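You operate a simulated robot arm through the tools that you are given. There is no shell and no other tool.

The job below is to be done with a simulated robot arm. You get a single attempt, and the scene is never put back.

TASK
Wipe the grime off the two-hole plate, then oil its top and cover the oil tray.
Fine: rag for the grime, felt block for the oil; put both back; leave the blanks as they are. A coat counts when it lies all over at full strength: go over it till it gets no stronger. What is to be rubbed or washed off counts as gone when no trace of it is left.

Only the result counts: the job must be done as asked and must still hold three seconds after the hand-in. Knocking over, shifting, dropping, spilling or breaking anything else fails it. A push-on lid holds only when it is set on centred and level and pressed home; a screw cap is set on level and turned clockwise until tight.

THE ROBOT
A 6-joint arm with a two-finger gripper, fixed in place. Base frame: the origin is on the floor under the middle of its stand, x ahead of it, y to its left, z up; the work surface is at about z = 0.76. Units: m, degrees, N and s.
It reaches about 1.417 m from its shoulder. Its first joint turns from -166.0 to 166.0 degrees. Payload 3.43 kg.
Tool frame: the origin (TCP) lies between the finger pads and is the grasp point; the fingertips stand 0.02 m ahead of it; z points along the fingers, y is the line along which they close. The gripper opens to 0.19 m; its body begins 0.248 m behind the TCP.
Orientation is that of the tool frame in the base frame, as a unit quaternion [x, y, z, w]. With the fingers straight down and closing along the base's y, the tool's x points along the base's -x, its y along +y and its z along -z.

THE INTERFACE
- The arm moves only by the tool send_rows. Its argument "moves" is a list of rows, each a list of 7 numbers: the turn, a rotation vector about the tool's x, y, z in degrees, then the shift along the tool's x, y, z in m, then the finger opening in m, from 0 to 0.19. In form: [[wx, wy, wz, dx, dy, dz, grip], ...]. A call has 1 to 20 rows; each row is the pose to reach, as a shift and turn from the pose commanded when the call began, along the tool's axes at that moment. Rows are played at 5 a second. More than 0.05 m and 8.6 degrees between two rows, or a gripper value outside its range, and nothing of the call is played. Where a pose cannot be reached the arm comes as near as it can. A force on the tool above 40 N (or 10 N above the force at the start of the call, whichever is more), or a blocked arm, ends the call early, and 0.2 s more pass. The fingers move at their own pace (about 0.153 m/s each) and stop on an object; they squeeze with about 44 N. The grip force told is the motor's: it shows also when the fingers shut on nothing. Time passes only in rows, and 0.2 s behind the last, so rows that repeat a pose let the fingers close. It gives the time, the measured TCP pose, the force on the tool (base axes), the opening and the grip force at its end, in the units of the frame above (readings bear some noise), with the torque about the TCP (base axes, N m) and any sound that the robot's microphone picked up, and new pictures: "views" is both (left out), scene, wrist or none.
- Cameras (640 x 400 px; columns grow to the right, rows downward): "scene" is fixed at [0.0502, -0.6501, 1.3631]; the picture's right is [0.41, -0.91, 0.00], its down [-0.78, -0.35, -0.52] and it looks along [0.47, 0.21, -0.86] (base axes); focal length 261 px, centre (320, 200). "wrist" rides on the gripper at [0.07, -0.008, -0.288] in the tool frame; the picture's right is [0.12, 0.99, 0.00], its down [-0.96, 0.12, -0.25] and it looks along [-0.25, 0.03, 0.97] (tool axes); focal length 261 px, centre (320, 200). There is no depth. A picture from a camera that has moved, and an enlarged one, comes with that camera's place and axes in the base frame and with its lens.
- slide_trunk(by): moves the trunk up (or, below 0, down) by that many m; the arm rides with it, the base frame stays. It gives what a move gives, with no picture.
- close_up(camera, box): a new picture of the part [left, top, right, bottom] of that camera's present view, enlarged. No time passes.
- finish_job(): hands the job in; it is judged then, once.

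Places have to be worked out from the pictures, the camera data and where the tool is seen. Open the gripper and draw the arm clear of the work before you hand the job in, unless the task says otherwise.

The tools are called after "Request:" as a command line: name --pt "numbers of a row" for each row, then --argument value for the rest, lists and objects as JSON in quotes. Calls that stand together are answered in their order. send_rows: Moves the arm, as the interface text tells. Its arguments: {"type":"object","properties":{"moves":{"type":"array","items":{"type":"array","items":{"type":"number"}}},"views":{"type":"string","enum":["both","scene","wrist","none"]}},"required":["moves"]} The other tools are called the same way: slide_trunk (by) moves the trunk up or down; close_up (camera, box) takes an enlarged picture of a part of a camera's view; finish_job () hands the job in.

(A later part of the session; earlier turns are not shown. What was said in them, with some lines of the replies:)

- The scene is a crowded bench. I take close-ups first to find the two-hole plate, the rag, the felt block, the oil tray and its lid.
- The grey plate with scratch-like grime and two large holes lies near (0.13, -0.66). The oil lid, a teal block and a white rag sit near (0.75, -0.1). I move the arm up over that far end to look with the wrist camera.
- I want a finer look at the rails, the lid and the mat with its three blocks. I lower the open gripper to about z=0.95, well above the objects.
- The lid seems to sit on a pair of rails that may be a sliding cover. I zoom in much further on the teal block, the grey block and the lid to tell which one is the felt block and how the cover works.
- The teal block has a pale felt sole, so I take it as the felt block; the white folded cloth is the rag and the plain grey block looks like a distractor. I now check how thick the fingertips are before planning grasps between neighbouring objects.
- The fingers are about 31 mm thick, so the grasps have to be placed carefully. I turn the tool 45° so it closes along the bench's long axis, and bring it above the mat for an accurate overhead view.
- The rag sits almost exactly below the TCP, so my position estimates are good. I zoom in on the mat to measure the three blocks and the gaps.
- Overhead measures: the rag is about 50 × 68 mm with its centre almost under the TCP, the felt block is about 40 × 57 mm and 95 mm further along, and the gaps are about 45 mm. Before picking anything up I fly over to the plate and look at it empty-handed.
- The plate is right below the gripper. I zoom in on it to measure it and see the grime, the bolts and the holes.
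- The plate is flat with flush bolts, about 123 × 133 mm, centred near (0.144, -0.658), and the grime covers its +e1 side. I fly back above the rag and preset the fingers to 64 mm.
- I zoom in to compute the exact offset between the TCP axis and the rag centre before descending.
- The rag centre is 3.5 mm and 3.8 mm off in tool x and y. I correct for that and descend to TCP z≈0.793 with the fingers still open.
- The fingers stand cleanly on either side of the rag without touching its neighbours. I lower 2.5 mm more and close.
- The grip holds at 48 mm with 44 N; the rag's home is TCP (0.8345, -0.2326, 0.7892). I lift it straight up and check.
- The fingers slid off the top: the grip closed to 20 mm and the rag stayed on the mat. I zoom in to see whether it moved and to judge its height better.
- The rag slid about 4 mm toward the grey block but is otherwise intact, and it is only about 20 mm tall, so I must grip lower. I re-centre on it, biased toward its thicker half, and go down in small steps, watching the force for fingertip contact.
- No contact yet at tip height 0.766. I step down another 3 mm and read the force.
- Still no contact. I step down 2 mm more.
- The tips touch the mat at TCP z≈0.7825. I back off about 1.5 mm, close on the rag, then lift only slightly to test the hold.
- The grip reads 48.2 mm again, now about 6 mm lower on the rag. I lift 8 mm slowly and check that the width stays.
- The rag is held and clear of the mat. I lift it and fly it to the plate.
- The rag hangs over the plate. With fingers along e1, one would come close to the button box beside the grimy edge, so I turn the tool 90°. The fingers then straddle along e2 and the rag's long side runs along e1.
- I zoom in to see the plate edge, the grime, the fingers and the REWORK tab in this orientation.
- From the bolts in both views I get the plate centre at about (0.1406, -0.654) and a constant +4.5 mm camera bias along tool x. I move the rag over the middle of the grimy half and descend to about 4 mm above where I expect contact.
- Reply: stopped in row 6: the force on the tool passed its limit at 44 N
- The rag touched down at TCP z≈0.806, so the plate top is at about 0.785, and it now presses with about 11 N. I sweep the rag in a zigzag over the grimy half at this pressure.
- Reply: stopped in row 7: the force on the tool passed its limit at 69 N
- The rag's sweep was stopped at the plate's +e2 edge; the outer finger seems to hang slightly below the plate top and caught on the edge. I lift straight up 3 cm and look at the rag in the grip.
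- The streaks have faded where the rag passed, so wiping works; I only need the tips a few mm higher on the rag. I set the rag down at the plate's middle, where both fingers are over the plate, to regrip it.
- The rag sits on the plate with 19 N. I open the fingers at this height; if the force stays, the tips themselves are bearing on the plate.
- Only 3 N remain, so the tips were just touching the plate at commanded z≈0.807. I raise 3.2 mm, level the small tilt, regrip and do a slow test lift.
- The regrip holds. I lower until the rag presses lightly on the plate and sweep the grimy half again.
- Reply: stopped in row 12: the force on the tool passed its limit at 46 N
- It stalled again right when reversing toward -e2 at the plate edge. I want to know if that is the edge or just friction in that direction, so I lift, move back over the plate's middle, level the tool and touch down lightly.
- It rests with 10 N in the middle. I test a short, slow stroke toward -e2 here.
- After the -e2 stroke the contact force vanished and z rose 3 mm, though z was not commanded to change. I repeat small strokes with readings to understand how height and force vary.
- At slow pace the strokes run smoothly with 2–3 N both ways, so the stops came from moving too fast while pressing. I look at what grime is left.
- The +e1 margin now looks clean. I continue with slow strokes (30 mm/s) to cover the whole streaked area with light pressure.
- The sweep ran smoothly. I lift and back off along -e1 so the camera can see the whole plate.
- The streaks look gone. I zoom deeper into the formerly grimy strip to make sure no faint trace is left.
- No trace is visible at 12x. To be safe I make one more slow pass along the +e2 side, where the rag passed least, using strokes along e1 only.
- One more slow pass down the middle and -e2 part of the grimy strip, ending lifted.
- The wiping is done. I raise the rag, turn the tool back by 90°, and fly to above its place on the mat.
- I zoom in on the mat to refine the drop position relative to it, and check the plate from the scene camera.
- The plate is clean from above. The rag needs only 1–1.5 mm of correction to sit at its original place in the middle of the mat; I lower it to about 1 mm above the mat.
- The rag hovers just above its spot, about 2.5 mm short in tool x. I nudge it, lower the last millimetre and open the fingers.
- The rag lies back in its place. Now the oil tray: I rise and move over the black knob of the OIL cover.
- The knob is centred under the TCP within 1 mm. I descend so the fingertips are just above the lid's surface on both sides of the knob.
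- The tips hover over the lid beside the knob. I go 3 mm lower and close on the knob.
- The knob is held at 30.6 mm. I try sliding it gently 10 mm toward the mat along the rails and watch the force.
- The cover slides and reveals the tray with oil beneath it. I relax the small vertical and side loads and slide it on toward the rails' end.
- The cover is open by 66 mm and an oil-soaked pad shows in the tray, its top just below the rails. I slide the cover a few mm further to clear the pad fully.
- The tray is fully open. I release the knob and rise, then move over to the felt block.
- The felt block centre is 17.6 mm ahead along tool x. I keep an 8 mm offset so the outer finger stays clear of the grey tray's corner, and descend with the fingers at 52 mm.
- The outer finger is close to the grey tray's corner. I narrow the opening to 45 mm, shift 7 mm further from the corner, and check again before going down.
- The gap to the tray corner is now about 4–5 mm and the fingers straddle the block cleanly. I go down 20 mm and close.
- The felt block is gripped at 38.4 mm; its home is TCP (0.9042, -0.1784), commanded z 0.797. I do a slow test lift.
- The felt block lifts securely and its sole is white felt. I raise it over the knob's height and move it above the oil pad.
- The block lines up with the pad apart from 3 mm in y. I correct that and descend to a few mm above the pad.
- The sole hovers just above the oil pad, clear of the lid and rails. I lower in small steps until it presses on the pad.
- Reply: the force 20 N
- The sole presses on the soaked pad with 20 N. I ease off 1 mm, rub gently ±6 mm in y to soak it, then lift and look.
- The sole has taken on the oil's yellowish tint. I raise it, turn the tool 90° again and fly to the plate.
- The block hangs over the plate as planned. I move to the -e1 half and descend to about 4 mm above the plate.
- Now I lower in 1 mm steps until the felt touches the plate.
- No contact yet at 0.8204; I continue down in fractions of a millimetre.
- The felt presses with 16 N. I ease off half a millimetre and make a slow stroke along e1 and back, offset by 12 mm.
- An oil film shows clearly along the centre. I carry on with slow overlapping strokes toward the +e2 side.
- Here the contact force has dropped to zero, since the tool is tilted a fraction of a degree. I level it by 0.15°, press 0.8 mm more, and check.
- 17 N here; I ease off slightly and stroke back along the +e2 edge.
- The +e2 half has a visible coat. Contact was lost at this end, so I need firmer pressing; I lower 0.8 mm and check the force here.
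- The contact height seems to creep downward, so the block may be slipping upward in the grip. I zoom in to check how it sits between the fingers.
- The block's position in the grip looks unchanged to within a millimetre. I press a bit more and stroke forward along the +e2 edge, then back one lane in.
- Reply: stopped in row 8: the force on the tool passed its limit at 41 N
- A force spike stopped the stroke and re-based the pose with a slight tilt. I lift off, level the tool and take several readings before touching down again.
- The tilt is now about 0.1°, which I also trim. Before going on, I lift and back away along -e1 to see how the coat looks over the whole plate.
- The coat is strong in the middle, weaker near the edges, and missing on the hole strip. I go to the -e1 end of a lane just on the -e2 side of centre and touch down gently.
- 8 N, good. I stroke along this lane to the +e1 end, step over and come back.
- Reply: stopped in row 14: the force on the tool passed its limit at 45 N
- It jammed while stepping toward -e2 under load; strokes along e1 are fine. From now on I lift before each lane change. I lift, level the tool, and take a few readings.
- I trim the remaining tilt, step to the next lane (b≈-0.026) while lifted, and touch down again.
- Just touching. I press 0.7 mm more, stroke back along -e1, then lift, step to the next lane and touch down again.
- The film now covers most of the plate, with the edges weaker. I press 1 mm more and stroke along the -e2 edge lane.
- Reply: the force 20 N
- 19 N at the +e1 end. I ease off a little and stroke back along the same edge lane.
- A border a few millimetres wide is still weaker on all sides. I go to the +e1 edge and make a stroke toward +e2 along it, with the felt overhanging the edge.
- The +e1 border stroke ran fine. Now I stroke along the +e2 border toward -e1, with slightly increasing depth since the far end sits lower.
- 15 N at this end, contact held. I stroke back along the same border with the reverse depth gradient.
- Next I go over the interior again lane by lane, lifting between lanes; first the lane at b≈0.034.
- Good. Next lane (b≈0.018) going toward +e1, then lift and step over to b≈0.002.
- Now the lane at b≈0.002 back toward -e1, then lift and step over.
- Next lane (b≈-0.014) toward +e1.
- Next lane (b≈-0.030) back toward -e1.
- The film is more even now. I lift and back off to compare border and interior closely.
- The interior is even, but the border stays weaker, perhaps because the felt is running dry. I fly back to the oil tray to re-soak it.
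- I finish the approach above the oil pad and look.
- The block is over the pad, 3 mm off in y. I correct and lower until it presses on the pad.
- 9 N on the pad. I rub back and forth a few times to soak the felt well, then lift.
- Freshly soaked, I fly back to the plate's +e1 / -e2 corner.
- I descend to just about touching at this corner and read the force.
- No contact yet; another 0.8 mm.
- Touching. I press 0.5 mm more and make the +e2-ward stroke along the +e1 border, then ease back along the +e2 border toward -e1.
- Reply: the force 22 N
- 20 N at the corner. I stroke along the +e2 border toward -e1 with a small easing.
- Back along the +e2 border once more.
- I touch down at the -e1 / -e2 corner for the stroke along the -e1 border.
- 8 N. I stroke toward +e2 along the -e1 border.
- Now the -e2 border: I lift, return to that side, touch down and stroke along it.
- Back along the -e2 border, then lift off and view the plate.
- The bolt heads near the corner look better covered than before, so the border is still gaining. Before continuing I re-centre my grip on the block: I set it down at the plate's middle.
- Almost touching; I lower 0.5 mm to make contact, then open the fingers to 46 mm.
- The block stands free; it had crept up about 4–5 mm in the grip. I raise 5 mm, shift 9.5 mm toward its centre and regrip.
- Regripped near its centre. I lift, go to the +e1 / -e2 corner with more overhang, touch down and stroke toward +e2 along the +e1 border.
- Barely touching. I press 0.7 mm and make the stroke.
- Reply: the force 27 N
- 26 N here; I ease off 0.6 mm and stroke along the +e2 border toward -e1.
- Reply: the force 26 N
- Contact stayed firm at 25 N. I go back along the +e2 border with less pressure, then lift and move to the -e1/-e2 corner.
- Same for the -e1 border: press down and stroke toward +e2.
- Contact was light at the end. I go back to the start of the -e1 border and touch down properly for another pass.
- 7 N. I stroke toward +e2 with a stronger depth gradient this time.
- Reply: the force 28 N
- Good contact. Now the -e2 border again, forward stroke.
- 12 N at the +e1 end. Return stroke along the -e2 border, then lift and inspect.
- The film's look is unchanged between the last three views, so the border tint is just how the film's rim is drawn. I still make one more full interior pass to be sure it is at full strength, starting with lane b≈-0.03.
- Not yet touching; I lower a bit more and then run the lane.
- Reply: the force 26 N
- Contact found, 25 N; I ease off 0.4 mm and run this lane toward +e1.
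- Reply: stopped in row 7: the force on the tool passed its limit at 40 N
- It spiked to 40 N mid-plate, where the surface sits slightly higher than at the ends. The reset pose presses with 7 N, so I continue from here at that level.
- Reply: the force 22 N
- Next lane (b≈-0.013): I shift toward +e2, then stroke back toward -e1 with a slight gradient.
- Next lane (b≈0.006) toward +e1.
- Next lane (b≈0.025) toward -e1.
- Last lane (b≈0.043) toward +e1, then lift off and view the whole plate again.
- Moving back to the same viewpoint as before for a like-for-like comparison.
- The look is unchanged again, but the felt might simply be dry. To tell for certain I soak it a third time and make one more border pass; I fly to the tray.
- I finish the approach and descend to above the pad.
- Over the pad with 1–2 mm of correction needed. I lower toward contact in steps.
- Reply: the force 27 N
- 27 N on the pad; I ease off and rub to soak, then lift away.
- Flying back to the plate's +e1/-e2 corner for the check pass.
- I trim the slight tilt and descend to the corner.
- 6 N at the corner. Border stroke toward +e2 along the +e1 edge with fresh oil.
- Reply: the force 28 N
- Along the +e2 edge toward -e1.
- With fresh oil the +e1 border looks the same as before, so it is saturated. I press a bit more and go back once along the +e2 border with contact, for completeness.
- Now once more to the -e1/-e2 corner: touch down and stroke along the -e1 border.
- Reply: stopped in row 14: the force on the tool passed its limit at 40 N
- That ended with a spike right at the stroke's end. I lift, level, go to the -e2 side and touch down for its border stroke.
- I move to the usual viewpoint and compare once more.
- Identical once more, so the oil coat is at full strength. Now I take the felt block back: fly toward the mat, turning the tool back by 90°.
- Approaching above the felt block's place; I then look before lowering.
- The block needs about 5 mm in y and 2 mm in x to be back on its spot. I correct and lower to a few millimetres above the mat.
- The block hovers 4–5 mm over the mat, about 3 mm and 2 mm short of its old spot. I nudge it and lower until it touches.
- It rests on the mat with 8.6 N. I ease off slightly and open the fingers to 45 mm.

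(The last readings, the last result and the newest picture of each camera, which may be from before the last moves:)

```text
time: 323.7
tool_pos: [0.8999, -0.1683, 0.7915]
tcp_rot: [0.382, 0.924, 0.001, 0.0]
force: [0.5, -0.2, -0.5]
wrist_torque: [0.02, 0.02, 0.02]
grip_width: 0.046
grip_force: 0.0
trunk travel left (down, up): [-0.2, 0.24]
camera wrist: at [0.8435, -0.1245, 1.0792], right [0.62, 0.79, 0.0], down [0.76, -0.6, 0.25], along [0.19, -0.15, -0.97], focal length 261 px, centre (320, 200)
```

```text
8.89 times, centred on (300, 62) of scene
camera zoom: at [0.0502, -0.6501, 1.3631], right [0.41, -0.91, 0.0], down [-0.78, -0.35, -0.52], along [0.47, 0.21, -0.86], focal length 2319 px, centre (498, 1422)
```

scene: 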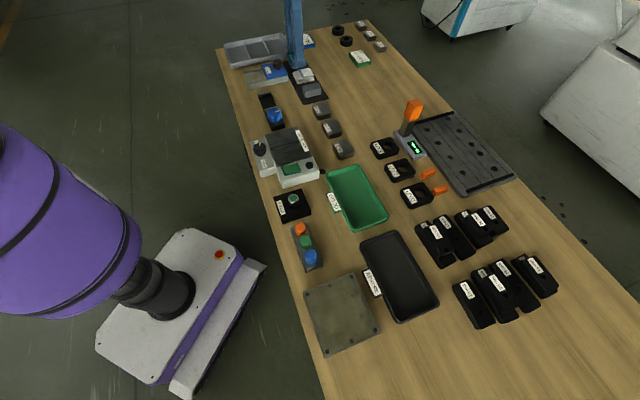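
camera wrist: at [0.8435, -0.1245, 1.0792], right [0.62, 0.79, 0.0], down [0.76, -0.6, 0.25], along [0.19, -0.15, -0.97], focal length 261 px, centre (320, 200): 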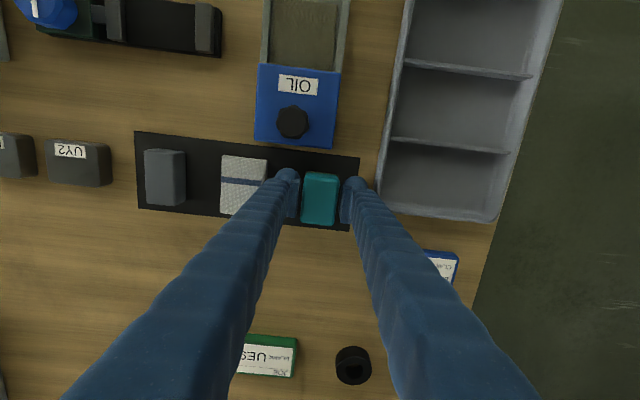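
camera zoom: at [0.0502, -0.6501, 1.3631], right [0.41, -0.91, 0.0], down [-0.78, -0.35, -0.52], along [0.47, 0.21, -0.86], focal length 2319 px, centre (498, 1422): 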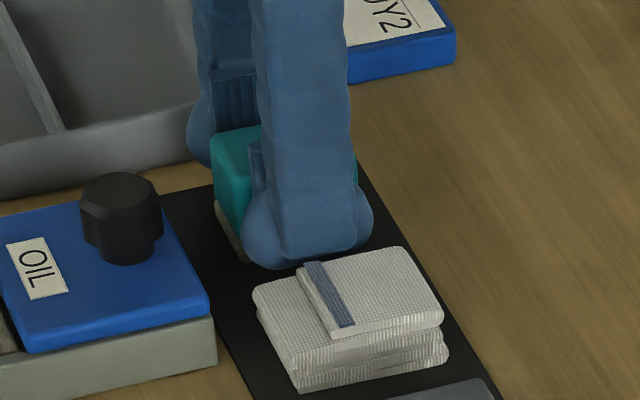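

The block stands in its place. I rise straight up and move over the cover's knob.

Request:
send_rows --pt "0 0 0 0 0 -0.02 0.046" --pt "0 0 0 0 0 -0.06 0.046" --pt "0 0 0 0 0 -0.1 0.05" --pt "0 0 0 0.027 -0.0125 -0.11 0.064" --pt "0 0 0 0.054 -0.025 -0.11 0.064" --pt "0 0 0 0.0791 -0.0371 -0.11 0.064" --pt "0 0 0 0.0791 -0.0371 -0.11 0.064" --views "both"

Request:
close_up --camera "wrist" --box '[230, 100, 410, 240]'

Request:
close_up --camera "scene" --box '[225, 40, 335, 110]'

```text
time: 325.3
tool_pos: [0.8158, -0.1374, 0.9024]
tcp_rot: [0.383, 0.924, 0.001, -0.001]
force: [-0.6, -0.1, -0.7]
wrist_torque: [-0.04, -0.01, 0.0]
grip_width: 0.0641
grip_force: 0.1
trunk travel left (down, up): [-0.2, 0.24]
camera wrist: at [0.7604, -0.0934, 1.1897], right [0.62, 0.79, 0.0], down [0.76, -0.6, 0.25], along [0.19, -0.15, -0.97], focal length 261 px, centre (320, 200)
```

scene: 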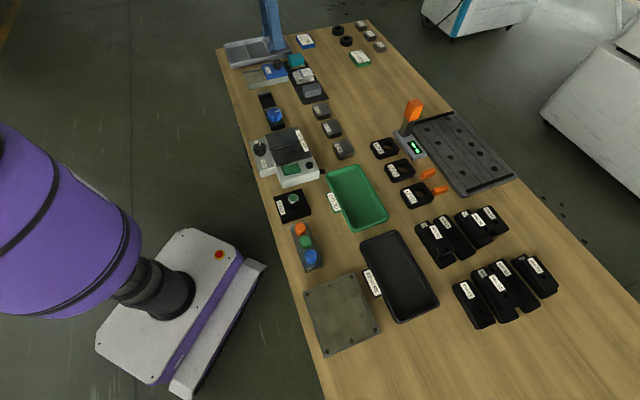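
wrist: 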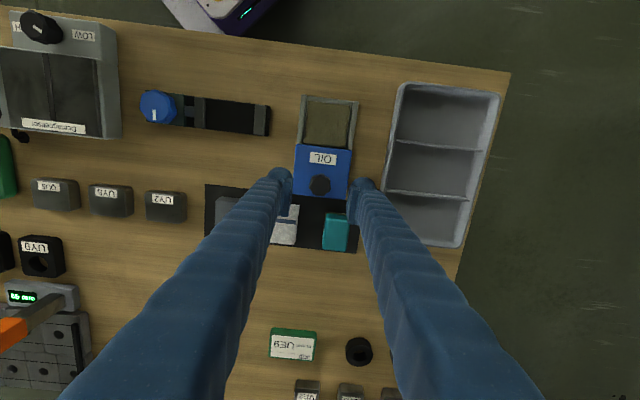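

```text
2.86 times, centred on (320, 170) of wrist
camera zoom: at [0.7604, -0.0934, 1.1897], right [0.62, 0.79, 0.0], down [0.76, -0.6, 0.25], along [0.19, -0.15, -0.97], focal length 745 px, centre (320, 286)
```

zoom: 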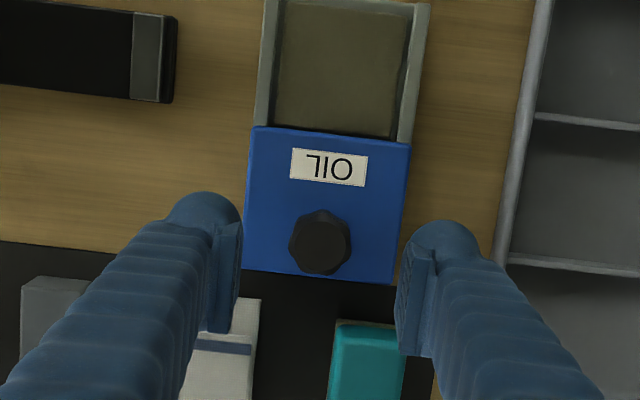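

```text
5.71 times, centred on (280, 75) of scene
camera zoom: at [0.0502, -0.6501, 1.3631], right [0.41, -0.91, 0.0], down [-0.78, -0.35, -0.52], along [0.47, 0.21, -0.86], focal length 1491 px, centre (549, 914)
```

zoom: 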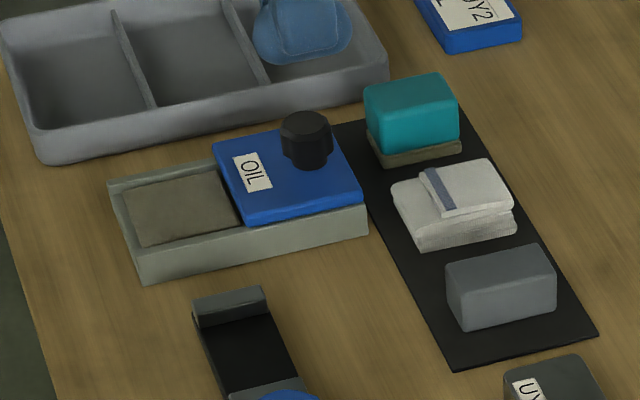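

Rag and felt block are back on the mat. The knob is within 2 mm below me; I descend around it and close.

Request:
send_rows --pt "0 0 0 0.0017 0.0008 0.03 0.064" --pt "0 0 0 0.0017 0.0008 0.06 0.064" --pt "0 0 0 0.0017 0.0008 0.078 0.064" --pt "0 0 0 0.0017 0.0008 0.084 0.064" --pt "0 0 0 0.0017 0.0008 0.084 0.055" --pt "0 0 0 0.0017 0.0008 0.084 0.045" --pt "0 0 0 0.0017 0.0008 0.084 0.035" --pt "0 0 0 0.0017 0.0008 0.084 0.015" --pt "0 0 0 0.0017 0.0008 0.084 0.01" --views "wrist"

Request:
close_up --camera "wrist" --box '[240, 80, 400, 240]'

```text
time: 327.3
tool_pos: [0.8161, -0.1367, 0.82]
tcp_rot: [0.382, 0.924, 0.001, -0.001]
force: [3.8, 3.6, -1.8]
wrist_torque: [0.07, -0.04, 0.02]
grip_width: 0.0306
grip_force: 44.9
trunk travel left (down, up): [-0.2, 0.24]
camera wrist: at [0.7603, -0.0928, 1.1063], right [0.62, 0.79, 0.0], down [0.76, -0.6, 0.25], along [0.19, -0.15, -0.97], focal length 261 px, centre (320, 200)
```

wrist: 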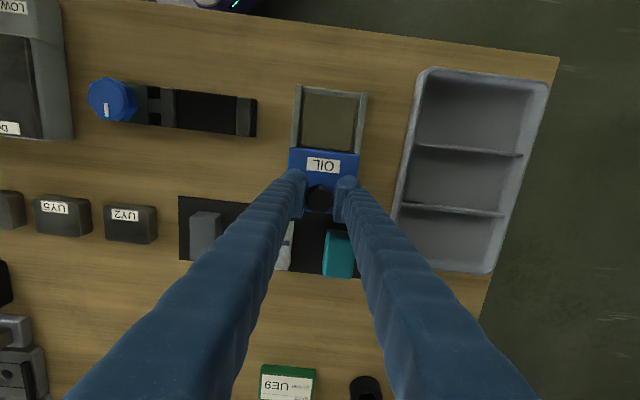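

```text
2.50 times, centred on (320, 160) of wrist
camera zoom: at [0.7603, -0.0928, 1.1063], right [0.62, 0.79, 0.0], down [0.76, -0.6, 0.25], along [0.19, -0.15, -0.97], focal length 652 px, centre (320, 300)
```

zoom: 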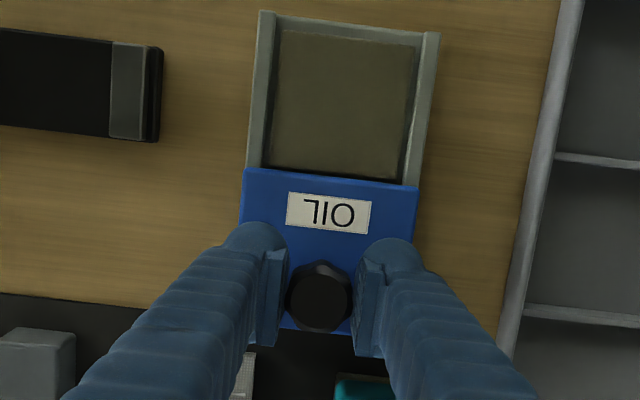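

The knob is held. I slide the cover back over the tray, slowly, up to about 69 mm.

Request:
send_rows --pt "0 0 0 0.004 0.0003 0 0.01" --pt "0 0 0 0.01 0.0003 0 0.01" --pt "0 0 0 0.016 0.0003 0 0.01" --pt "0 0 0 0.022 0.0003 0 0.01" --pt "0 0 0 0.028 0.0003 0 0.01" --pt "0 0 0 0.034 0.0003 0 0.01" --pt "0 0 0 0.04 0.0 0 0.01" --pt "0 0 0 0.046 0.0 0 0.01" --pt "0 0 0 0.052 0.0 0 0.01" --pt "0 0 0 0.058 0.0 0 0.01" --pt "0 0 0 0.062 0.0 0 0.01" --pt "0 0 0 0.066 0.0 0 0.01" --pt "0 0 0 0.069 0.0 0 0.01" --pt "0 0 0 0.069 0.0 0 0.01" --views "wrist"

Request:
close_up --camera "wrist" --box '[260, 120, 380, 220]'

Request:
close_up --camera "scene" --box '[225, 40, 335, 110]'

```text
time: 330.3
tool_pos: [0.7672, -0.0875, 0.819]
tcp_rot: [0.383, 0.924, 0.001, -0.001]
force: [0.2, 1.1, 6.8]
wrist_torque: [0.02, 0.0, -0.01]
grip_width: 0.0305
grip_force: 45.6
trunk travel left (down, up): [-0.2, 0.24]
camera wrist: at [0.7116, -0.0438, 1.1063], right [0.62, 0.79, 0.0], down [0.76, -0.6, 0.25], along [0.19, -0.15, -0.97], focal length 261 px, centre (320, 200)
```

wrist: 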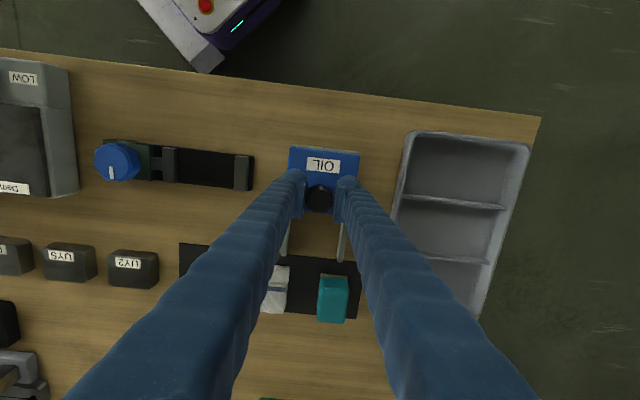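

```text
4.00 times, centred on (320, 170) of wrist
camera zoom: at [0.7116, -0.0438, 1.1063], right [0.62, 0.79, 0.0], down [0.76, -0.6, 0.25], along [0.19, -0.15, -0.97], focal length 1043 px, centre (320, 320)
```

zoom: 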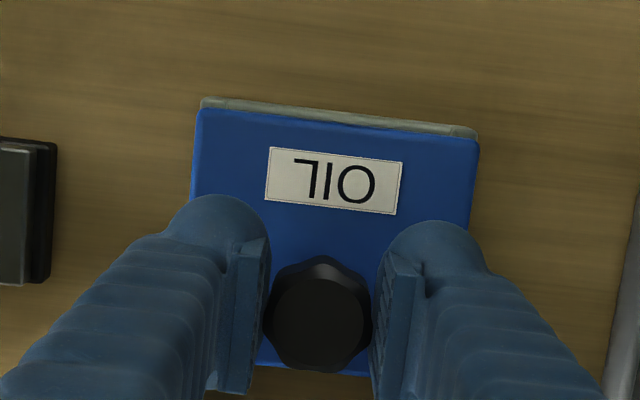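

```text
5.71 times, centred on (280, 75) of scene
camera zoom: at [0.0502, -0.6501, 1.3631], right [0.41, -0.91, 0.0], down [-0.78, -0.35, -0.52], along [0.47, 0.21, -0.86], focal length 1491 px, centre (549, 914)
```

zoom: 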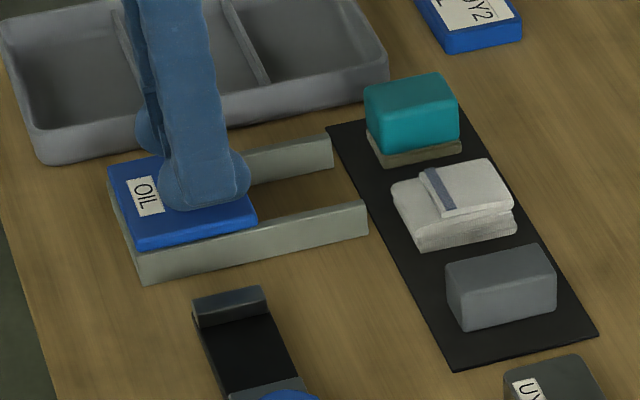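

The cover is nearly home; slightly more rim shows than at the start. I push the last 2–3 mm gently and watch the force.

Request:
send_rows --pt "0 0 0 0.001 0 0.0004 0.01" --pt "0 0 0 0.002 0 0.0004 0.01" --pt "0 0 0 0.0028 0 0.0004 0.01" --pt "0 0 0 0.0028 0 0.0004 0.01" --views "wrist"

Request:
close_up --camera "wrist" --box '[260, 120, 380, 220]'

```text
time: 331.3
tool_pos: [0.7652, -0.0862, 0.8184]
tcp_rot: [0.382, 0.924, 0.001, 0.0]
force: [2.8, 1.1, 14.8]
wrist_torque: [-0.08, -0.08, -0.02]
grip_width: 0.0304
grip_force: 44.8
trunk travel left (down, up): [-0.2, 0.24]
camera wrist: at [0.7093, -0.042, 1.1061], right [0.62, 0.79, 0.0], down [0.76, -0.6, 0.25], along [0.2, -0.15, -0.97], focal length 261 px, centre (320, 200)
```

wrist: 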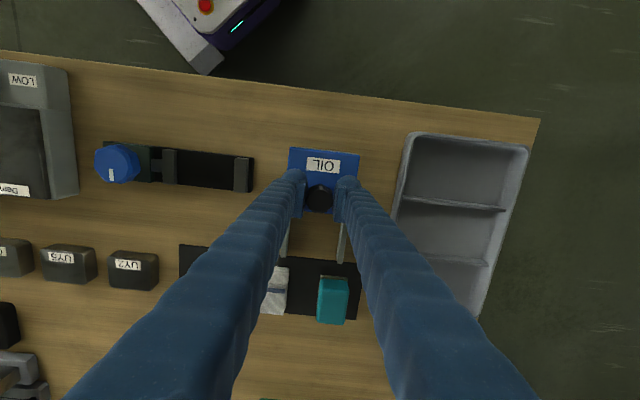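

```text
4.00 times, centred on (320, 170) of wrist
camera zoom: at [0.7093, -0.042, 1.1061], right [0.62, 0.79, 0.0], down [0.76, -0.6, 0.25], along [0.2, -0.15, -0.97], focal length 1043 px, centre (320, 320)
```

zoom: 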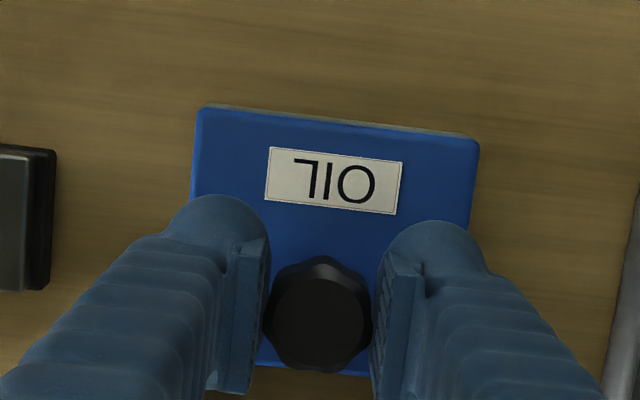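

The rim now looks as it did at the start. I relieve the vertical load and push 1 mm more to feel whether it sits against its end stop.

Request:
send_rows --pt "0 0 0 0.0005 0 -0.0008 0.01" --pt "0 0 0 0.001 0 -0.0008 0.01" --pt "0 0 0 0.001 0 -0.0008 0.01" --pt "0 0 0 0.001 0 -0.0008 0.01" --views "wrist"

Request:
close_up --camera "wrist" --box '[260, 120, 380, 220]'

```text
time: 332.3
tool_pos: [0.7658, -0.0854, 0.8184]
tcp_rot: [0.382, 0.924, 0.0, -0.001]
force: [7.3, -7.7, 4.9]
wrist_torque: [-0.14, -0.16, 0.0]
grip_width: 0.0307
grip_force: 45.0
trunk travel left (down, up): [-0.2, 0.24]
camera wrist: at [0.7093, -0.0419, 1.1061], right [0.62, 0.79, 0.0], down [0.76, -0.6, 0.25], along [0.19, -0.15, -0.97], focal length 261 px, centre (320, 200)
```

wrist: 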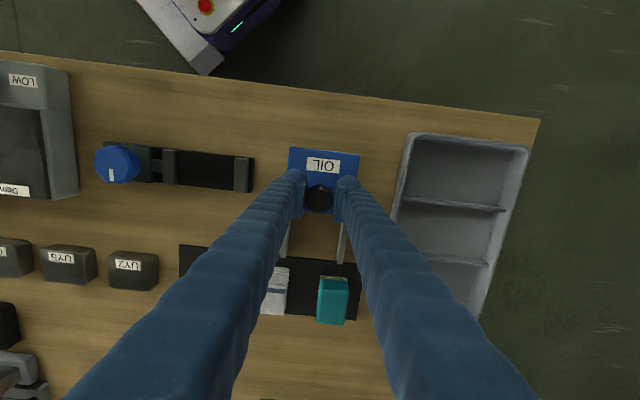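

```text
4.00 times, centred on (320, 170) of wrist
camera zoom: at [0.7093, -0.0419, 1.1061], right [0.62, 0.79, 0.0], down [0.76, -0.6, 0.25], along [0.19, -0.15, -0.97], focal length 1043 px, centre (320, 320)
```

zoom: 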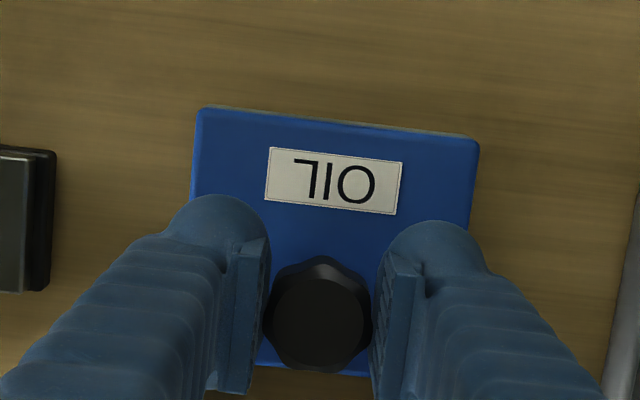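

The cover is against its end stop (10.6 N push-back). I relax the push, release the knob and rise straight up.

Request:
send_rows --pt "0 0 0 -0.0006 0 0 0.01" --pt "0 0 0 -0.0006 0 0 0.01" --pt "0 0 0 -0.0006 0 0 0.03" --pt "0 0 0 -0.0006 0 0 0.045" --pt "0 0 0 -0.0006 0 0 0.058" --pt "0 0 0 -0.0006 0 0 0.06" --pt "0 0 0 -0.0006 0 -0.015 0.06" --pt "0 0 0 -0.0006 0 -0.05 0.06" --pt "0 0 0 -0.0006 0 -0.09 0.06" --pt "0 0 0 -0.0006 0 -0.13 0.06" --pt "0 0 0 -0.0006 0 -0.13 0.06" --views "both"

Request:
close_up --camera "wrist" --box '[250, 110, 390, 220]'

Request:
close_up --camera "scene" --box '[225, 40, 335, 110]'

```text
time: 334.7
tool_pos: [0.7647, -0.0861, 0.9494]
tcp_rot: [0.383, 0.924, 0.001, 0.0]
force: [-0.9, 0.2, 0.7]
wrist_torque: [-0.04, -0.03, -0.01]
grip_width: 0.0602
grip_force: 0.0
trunk travel left (down, up): [-0.2, 0.24]
camera wrist: at [0.7092, -0.0422, 1.2365], right [0.62, 0.79, 0.0], down [0.76, -0.6, 0.25], along [0.19, -0.15, -0.97], focal length 261 px, centre (320, 200)
```

scene: 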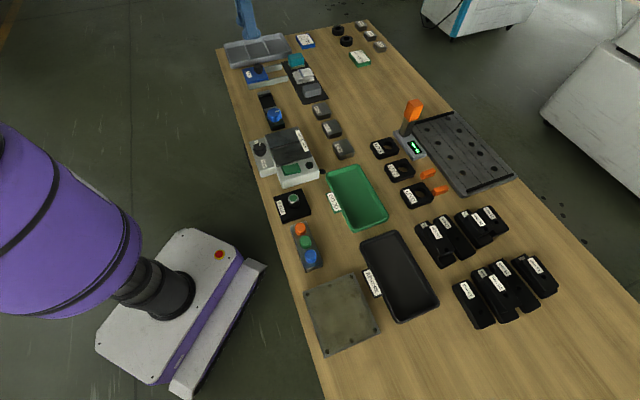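
wrist: 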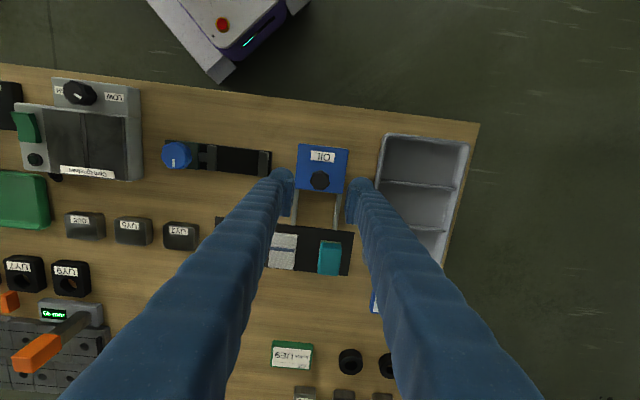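

```text
3.64 times, centred on (320, 165) of wrist
camera zoom: at [0.7092, -0.0422, 1.2365], right [0.62, 0.79, 0.0], down [0.76, -0.6, 0.25], along [0.19, -0.15, -0.97], focal length 948 px, centre (320, 327)
```

zoom: 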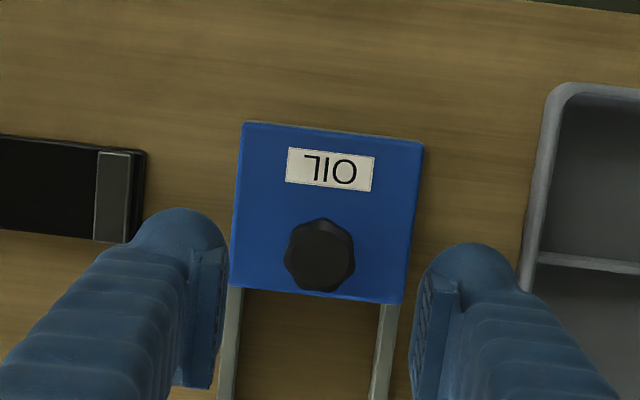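

```text
5.71 times, centred on (280, 75) of scene
camera zoom: at [0.0502, -0.6501, 1.3631], right [0.41, -0.91, 0.0], down [-0.78, -0.35, -0.52], along [0.47, 0.21, -0.86], focal length 1491 px, centre (549, 914)
```

zoom: 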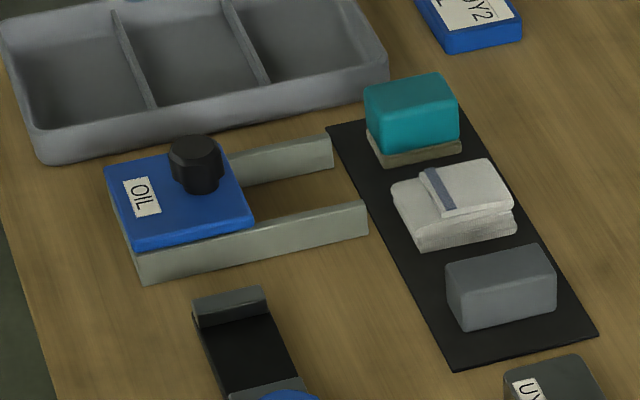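

Cover, rag and felt block are all in place. With the arm away, I take high-zoom views of all four plate edges to judge the border coat one last time.

Request:
close_up --camera "scene" --box '[300, 285, 330, 310]'

Request:
close_up --camera "scene" --box '[310, 330, 345, 360]'

Request:
close_up --camera "scene" --box '[355, 310, 385, 340]'

Request:
close_up --camera "scene" --box '[340, 268, 370, 293]'

Request:
close_up --camera "scene" --box '[295, 265, 385, 360]'

```text
16.00 times, centred on (315, 298) of scene
camera zoom: at [0.0502, -0.6501, 1.3631], right [0.41, -0.91, 0.0], down [-0.78, -0.35, -0.52], along [0.47, 0.21, -0.86], focal length 4174 px, centre (400, -1360)
```

zoom: 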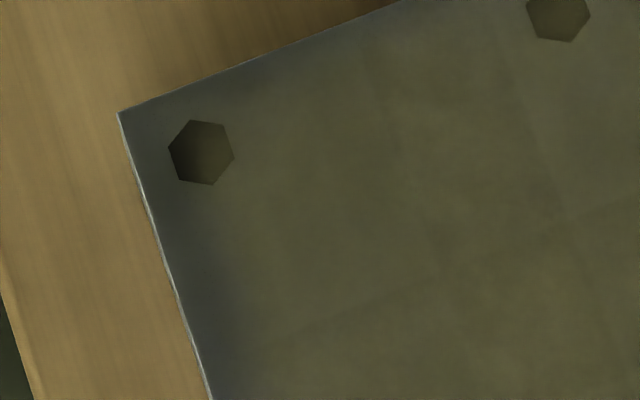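

```text
13.33 times, centred on (328, 345) of scene
camera zoom: at [0.0502, -0.6501, 1.3631], right [0.41, -0.91, 0.0], down [-0.78, -0.35, -0.52], along [0.47, 0.21, -0.86], focal length 3478 px, centre (220, -1733)
```

zoom: 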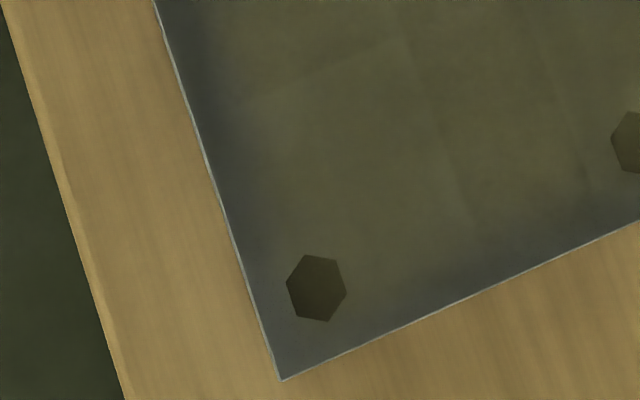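

```text
13.33 times, centred on (370, 325) of scene
camera zoom: at [0.0502, -0.6501, 1.3631], right [0.41, -0.91, 0.0], down [-0.78, -0.35, -0.52], along [0.47, 0.21, -0.86], focal length 3478 px, centre (-347, -1467)
```

zoom: 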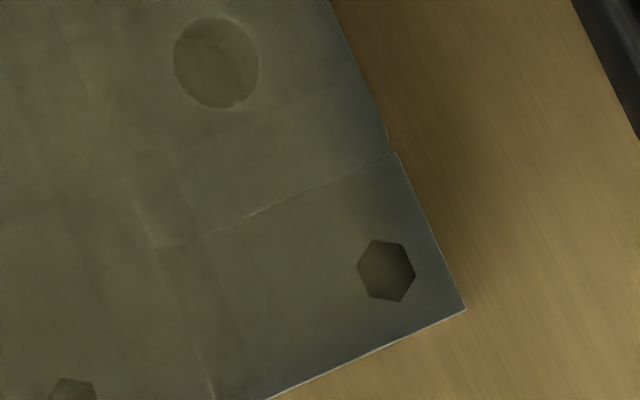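

```text
16.00 times, centred on (355, 280) of scene
camera zoom: at [0.0502, -0.6501, 1.3631], right [0.41, -0.91, 0.0], down [-0.78, -0.35, -0.52], along [0.47, 0.21, -0.86], focal length 4174 px, centre (-240, -1088)
```

zoom: 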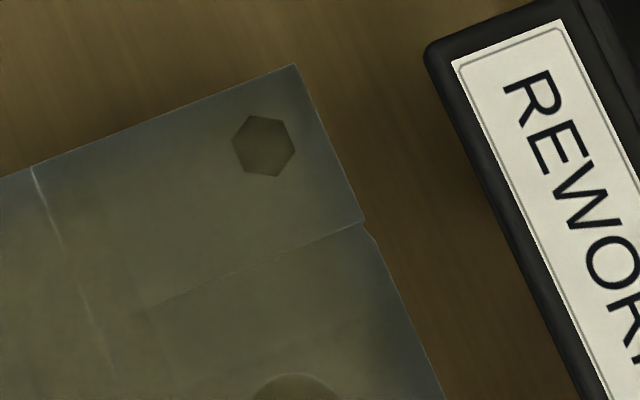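

```text
4.21 times, centred on (340, 312) of scene
camera zoom: at [0.0502, -0.6501, 1.3631], right [0.41, -0.91, 0.0], down [-0.78, -0.35, -0.52], along [0.47, 0.21, -0.86], focal length 1098 px, centre (236, -274)
```

zoom: 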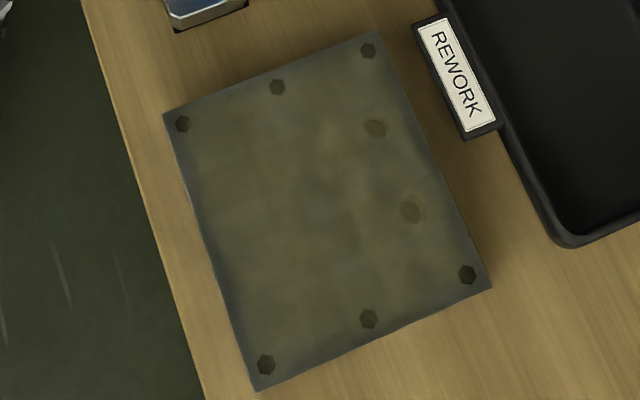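

The border fade is even on all sides in the wrist view and did not change with fresh oil, so it is just the soft rim of the film. Finally I compare the mat with the starting picture to confirm that nothing else was shifted.

Request:
close_up --camera "scene" --box '[270, 60, 350, 110]'

Request:
close_up --camera "scene" --box '[210, 25, 340, 105]'

Request:
close_up --camera "scene" --box '[260, 180, 440, 360]'

```text
8.00 times, centred on (310, 85) of scene
camera zoom: at [0.0502, -0.6501, 1.3631], right [0.41, -0.91, 0.0], down [-0.78, -0.35, -0.52], along [0.47, 0.21, -0.86], focal length 2087 px, centre (400, 1120)
```

zoom: 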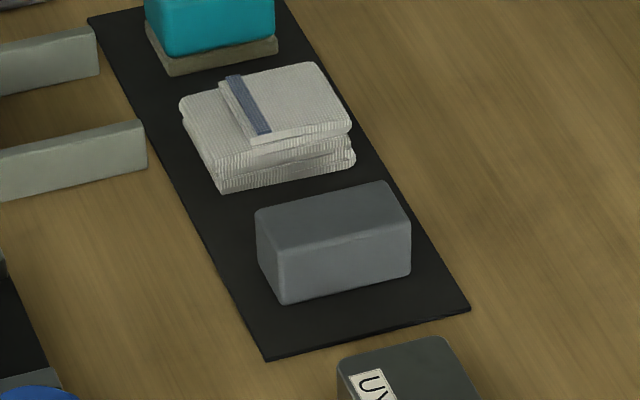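

```text
4.92 times, centred on (275, 65) of scene
camera zoom: at [0.0502, -0.6501, 1.3631], right [0.41, -0.91, 0.0], down [-0.78, -0.35, -0.52], along [0.47, 0.21, -0.86], focal length 1284 px, centre (542, 865)
```

zoom: 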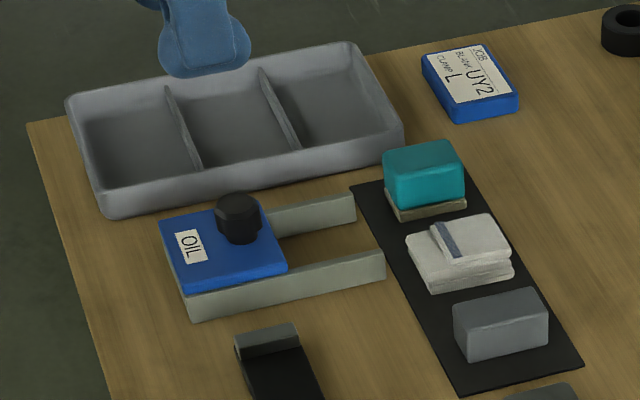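

```text
2.22 times, centred on (350, 270) of scene
camera zoom: at [0.0502, -0.6501, 1.3631], right [0.41, -0.91, 0.0], down [-0.78, -0.35, -0.52], along [0.47, 0.21, -0.86], focal length 580 px, centre (253, 44)
```

zoom: 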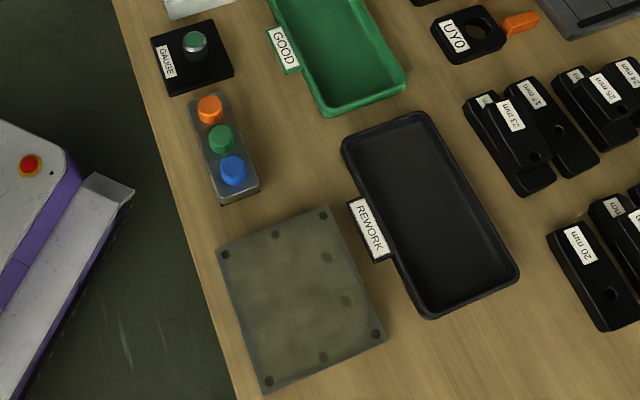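

Everything matches the starting picture: lid closed, rag, felt block and grey block on the mat, trays and blanks untouched, plate clean and oiled. I open the gripper and draw the arm up and clear before handing in.

Request:
send_rows --pt "0 0 0 0 0 -0.04 0.06" --pt "0 0 0 0 0 -0.08 0.1" --pt "0 0 0 0 0 -0.12 0.15" --pt "0 0 0 0.02 -0.04 -0.13 0.19" --pt "0 0 0 0.04 -0.08 -0.13 0.19" --pt "0 0 0 0.06 -0.12 -0.13 0.19" --pt "0 0 0 0.06 -0.12 -0.13 0.19" --pt "0 0 0 0.06 -0.12 -0.13 0.19" --views "both"

```text
time: 336.5
tool_pos: [0.6372, -0.1301, 1.0798]
tcp_rot: [0.383, 0.924, 0.0, -0.001]
force: [0.3, 1.6, -0.2]
wrist_torque: [-0.01, 0.01, -0.03]
grip_width: 0.1901
grip_force: 0.1
trunk travel left (down, up): [-0.2, 0.24]
camera wrist: at [0.5819, -0.0852, 1.367], right [0.62, 0.79, 0.0], down [0.76, -0.6, 0.25], along [0.19, -0.15, -0.97], focal length 261 px, centre (320, 200)
```

scene: 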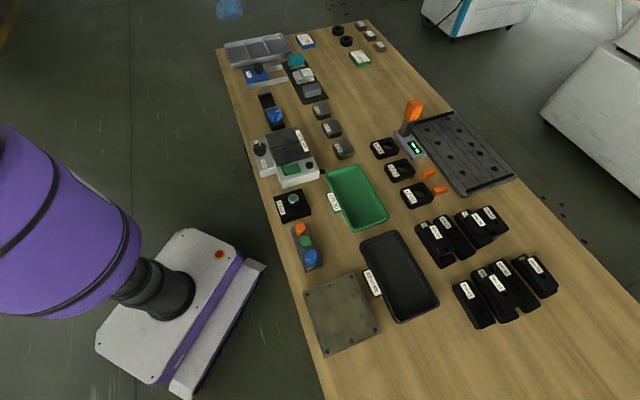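
wrist: 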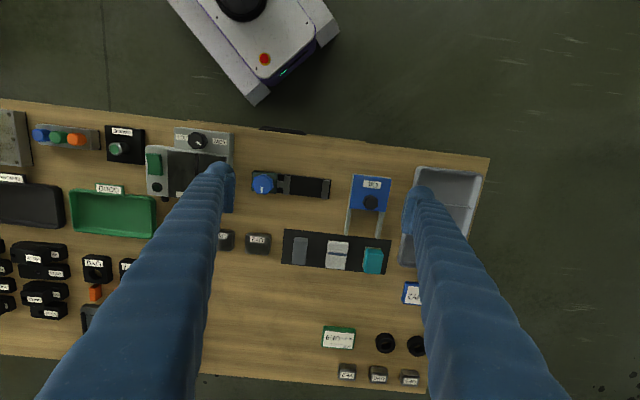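

The gripper is open and well clear of the bench. The plate is wiped and oiled, rag and felt block are back on their mat, and the oil tray is covered; I hand the job in.

Request:
finish_job

```text
The job is handed in.
```

The job is handed in. The plate is wiped and oiled, the oil tray is covered, and the rag and felt block are back on their mat.

- **Grime:** I wiped the plate with the rag until no streak showed even at 12x zoom.
- **Oil coat:** I soaked the felt block three times and went over the whole top repeatedly. Further passes with fresh oil made no visible change. A rim of about 6–8 mm along all four edges still looks fainter. I took that to be how the film is drawn rather than missing oil, but I could not confirm it.
- **Oil tray:** the cover slides on its rails, and I pushed it back until it met its end stop.
- **Everything else:** in the final pictures the trays, the blanks and the grey block look unmoved compared with the start. The rag and felt block are within a few millimetres of their original places.

During the work the arm stopped several times when the contact force passed its limit. The first attempt to lift the rag slipped and moved it about 4 mm; I put it back at its original spot afterwards.
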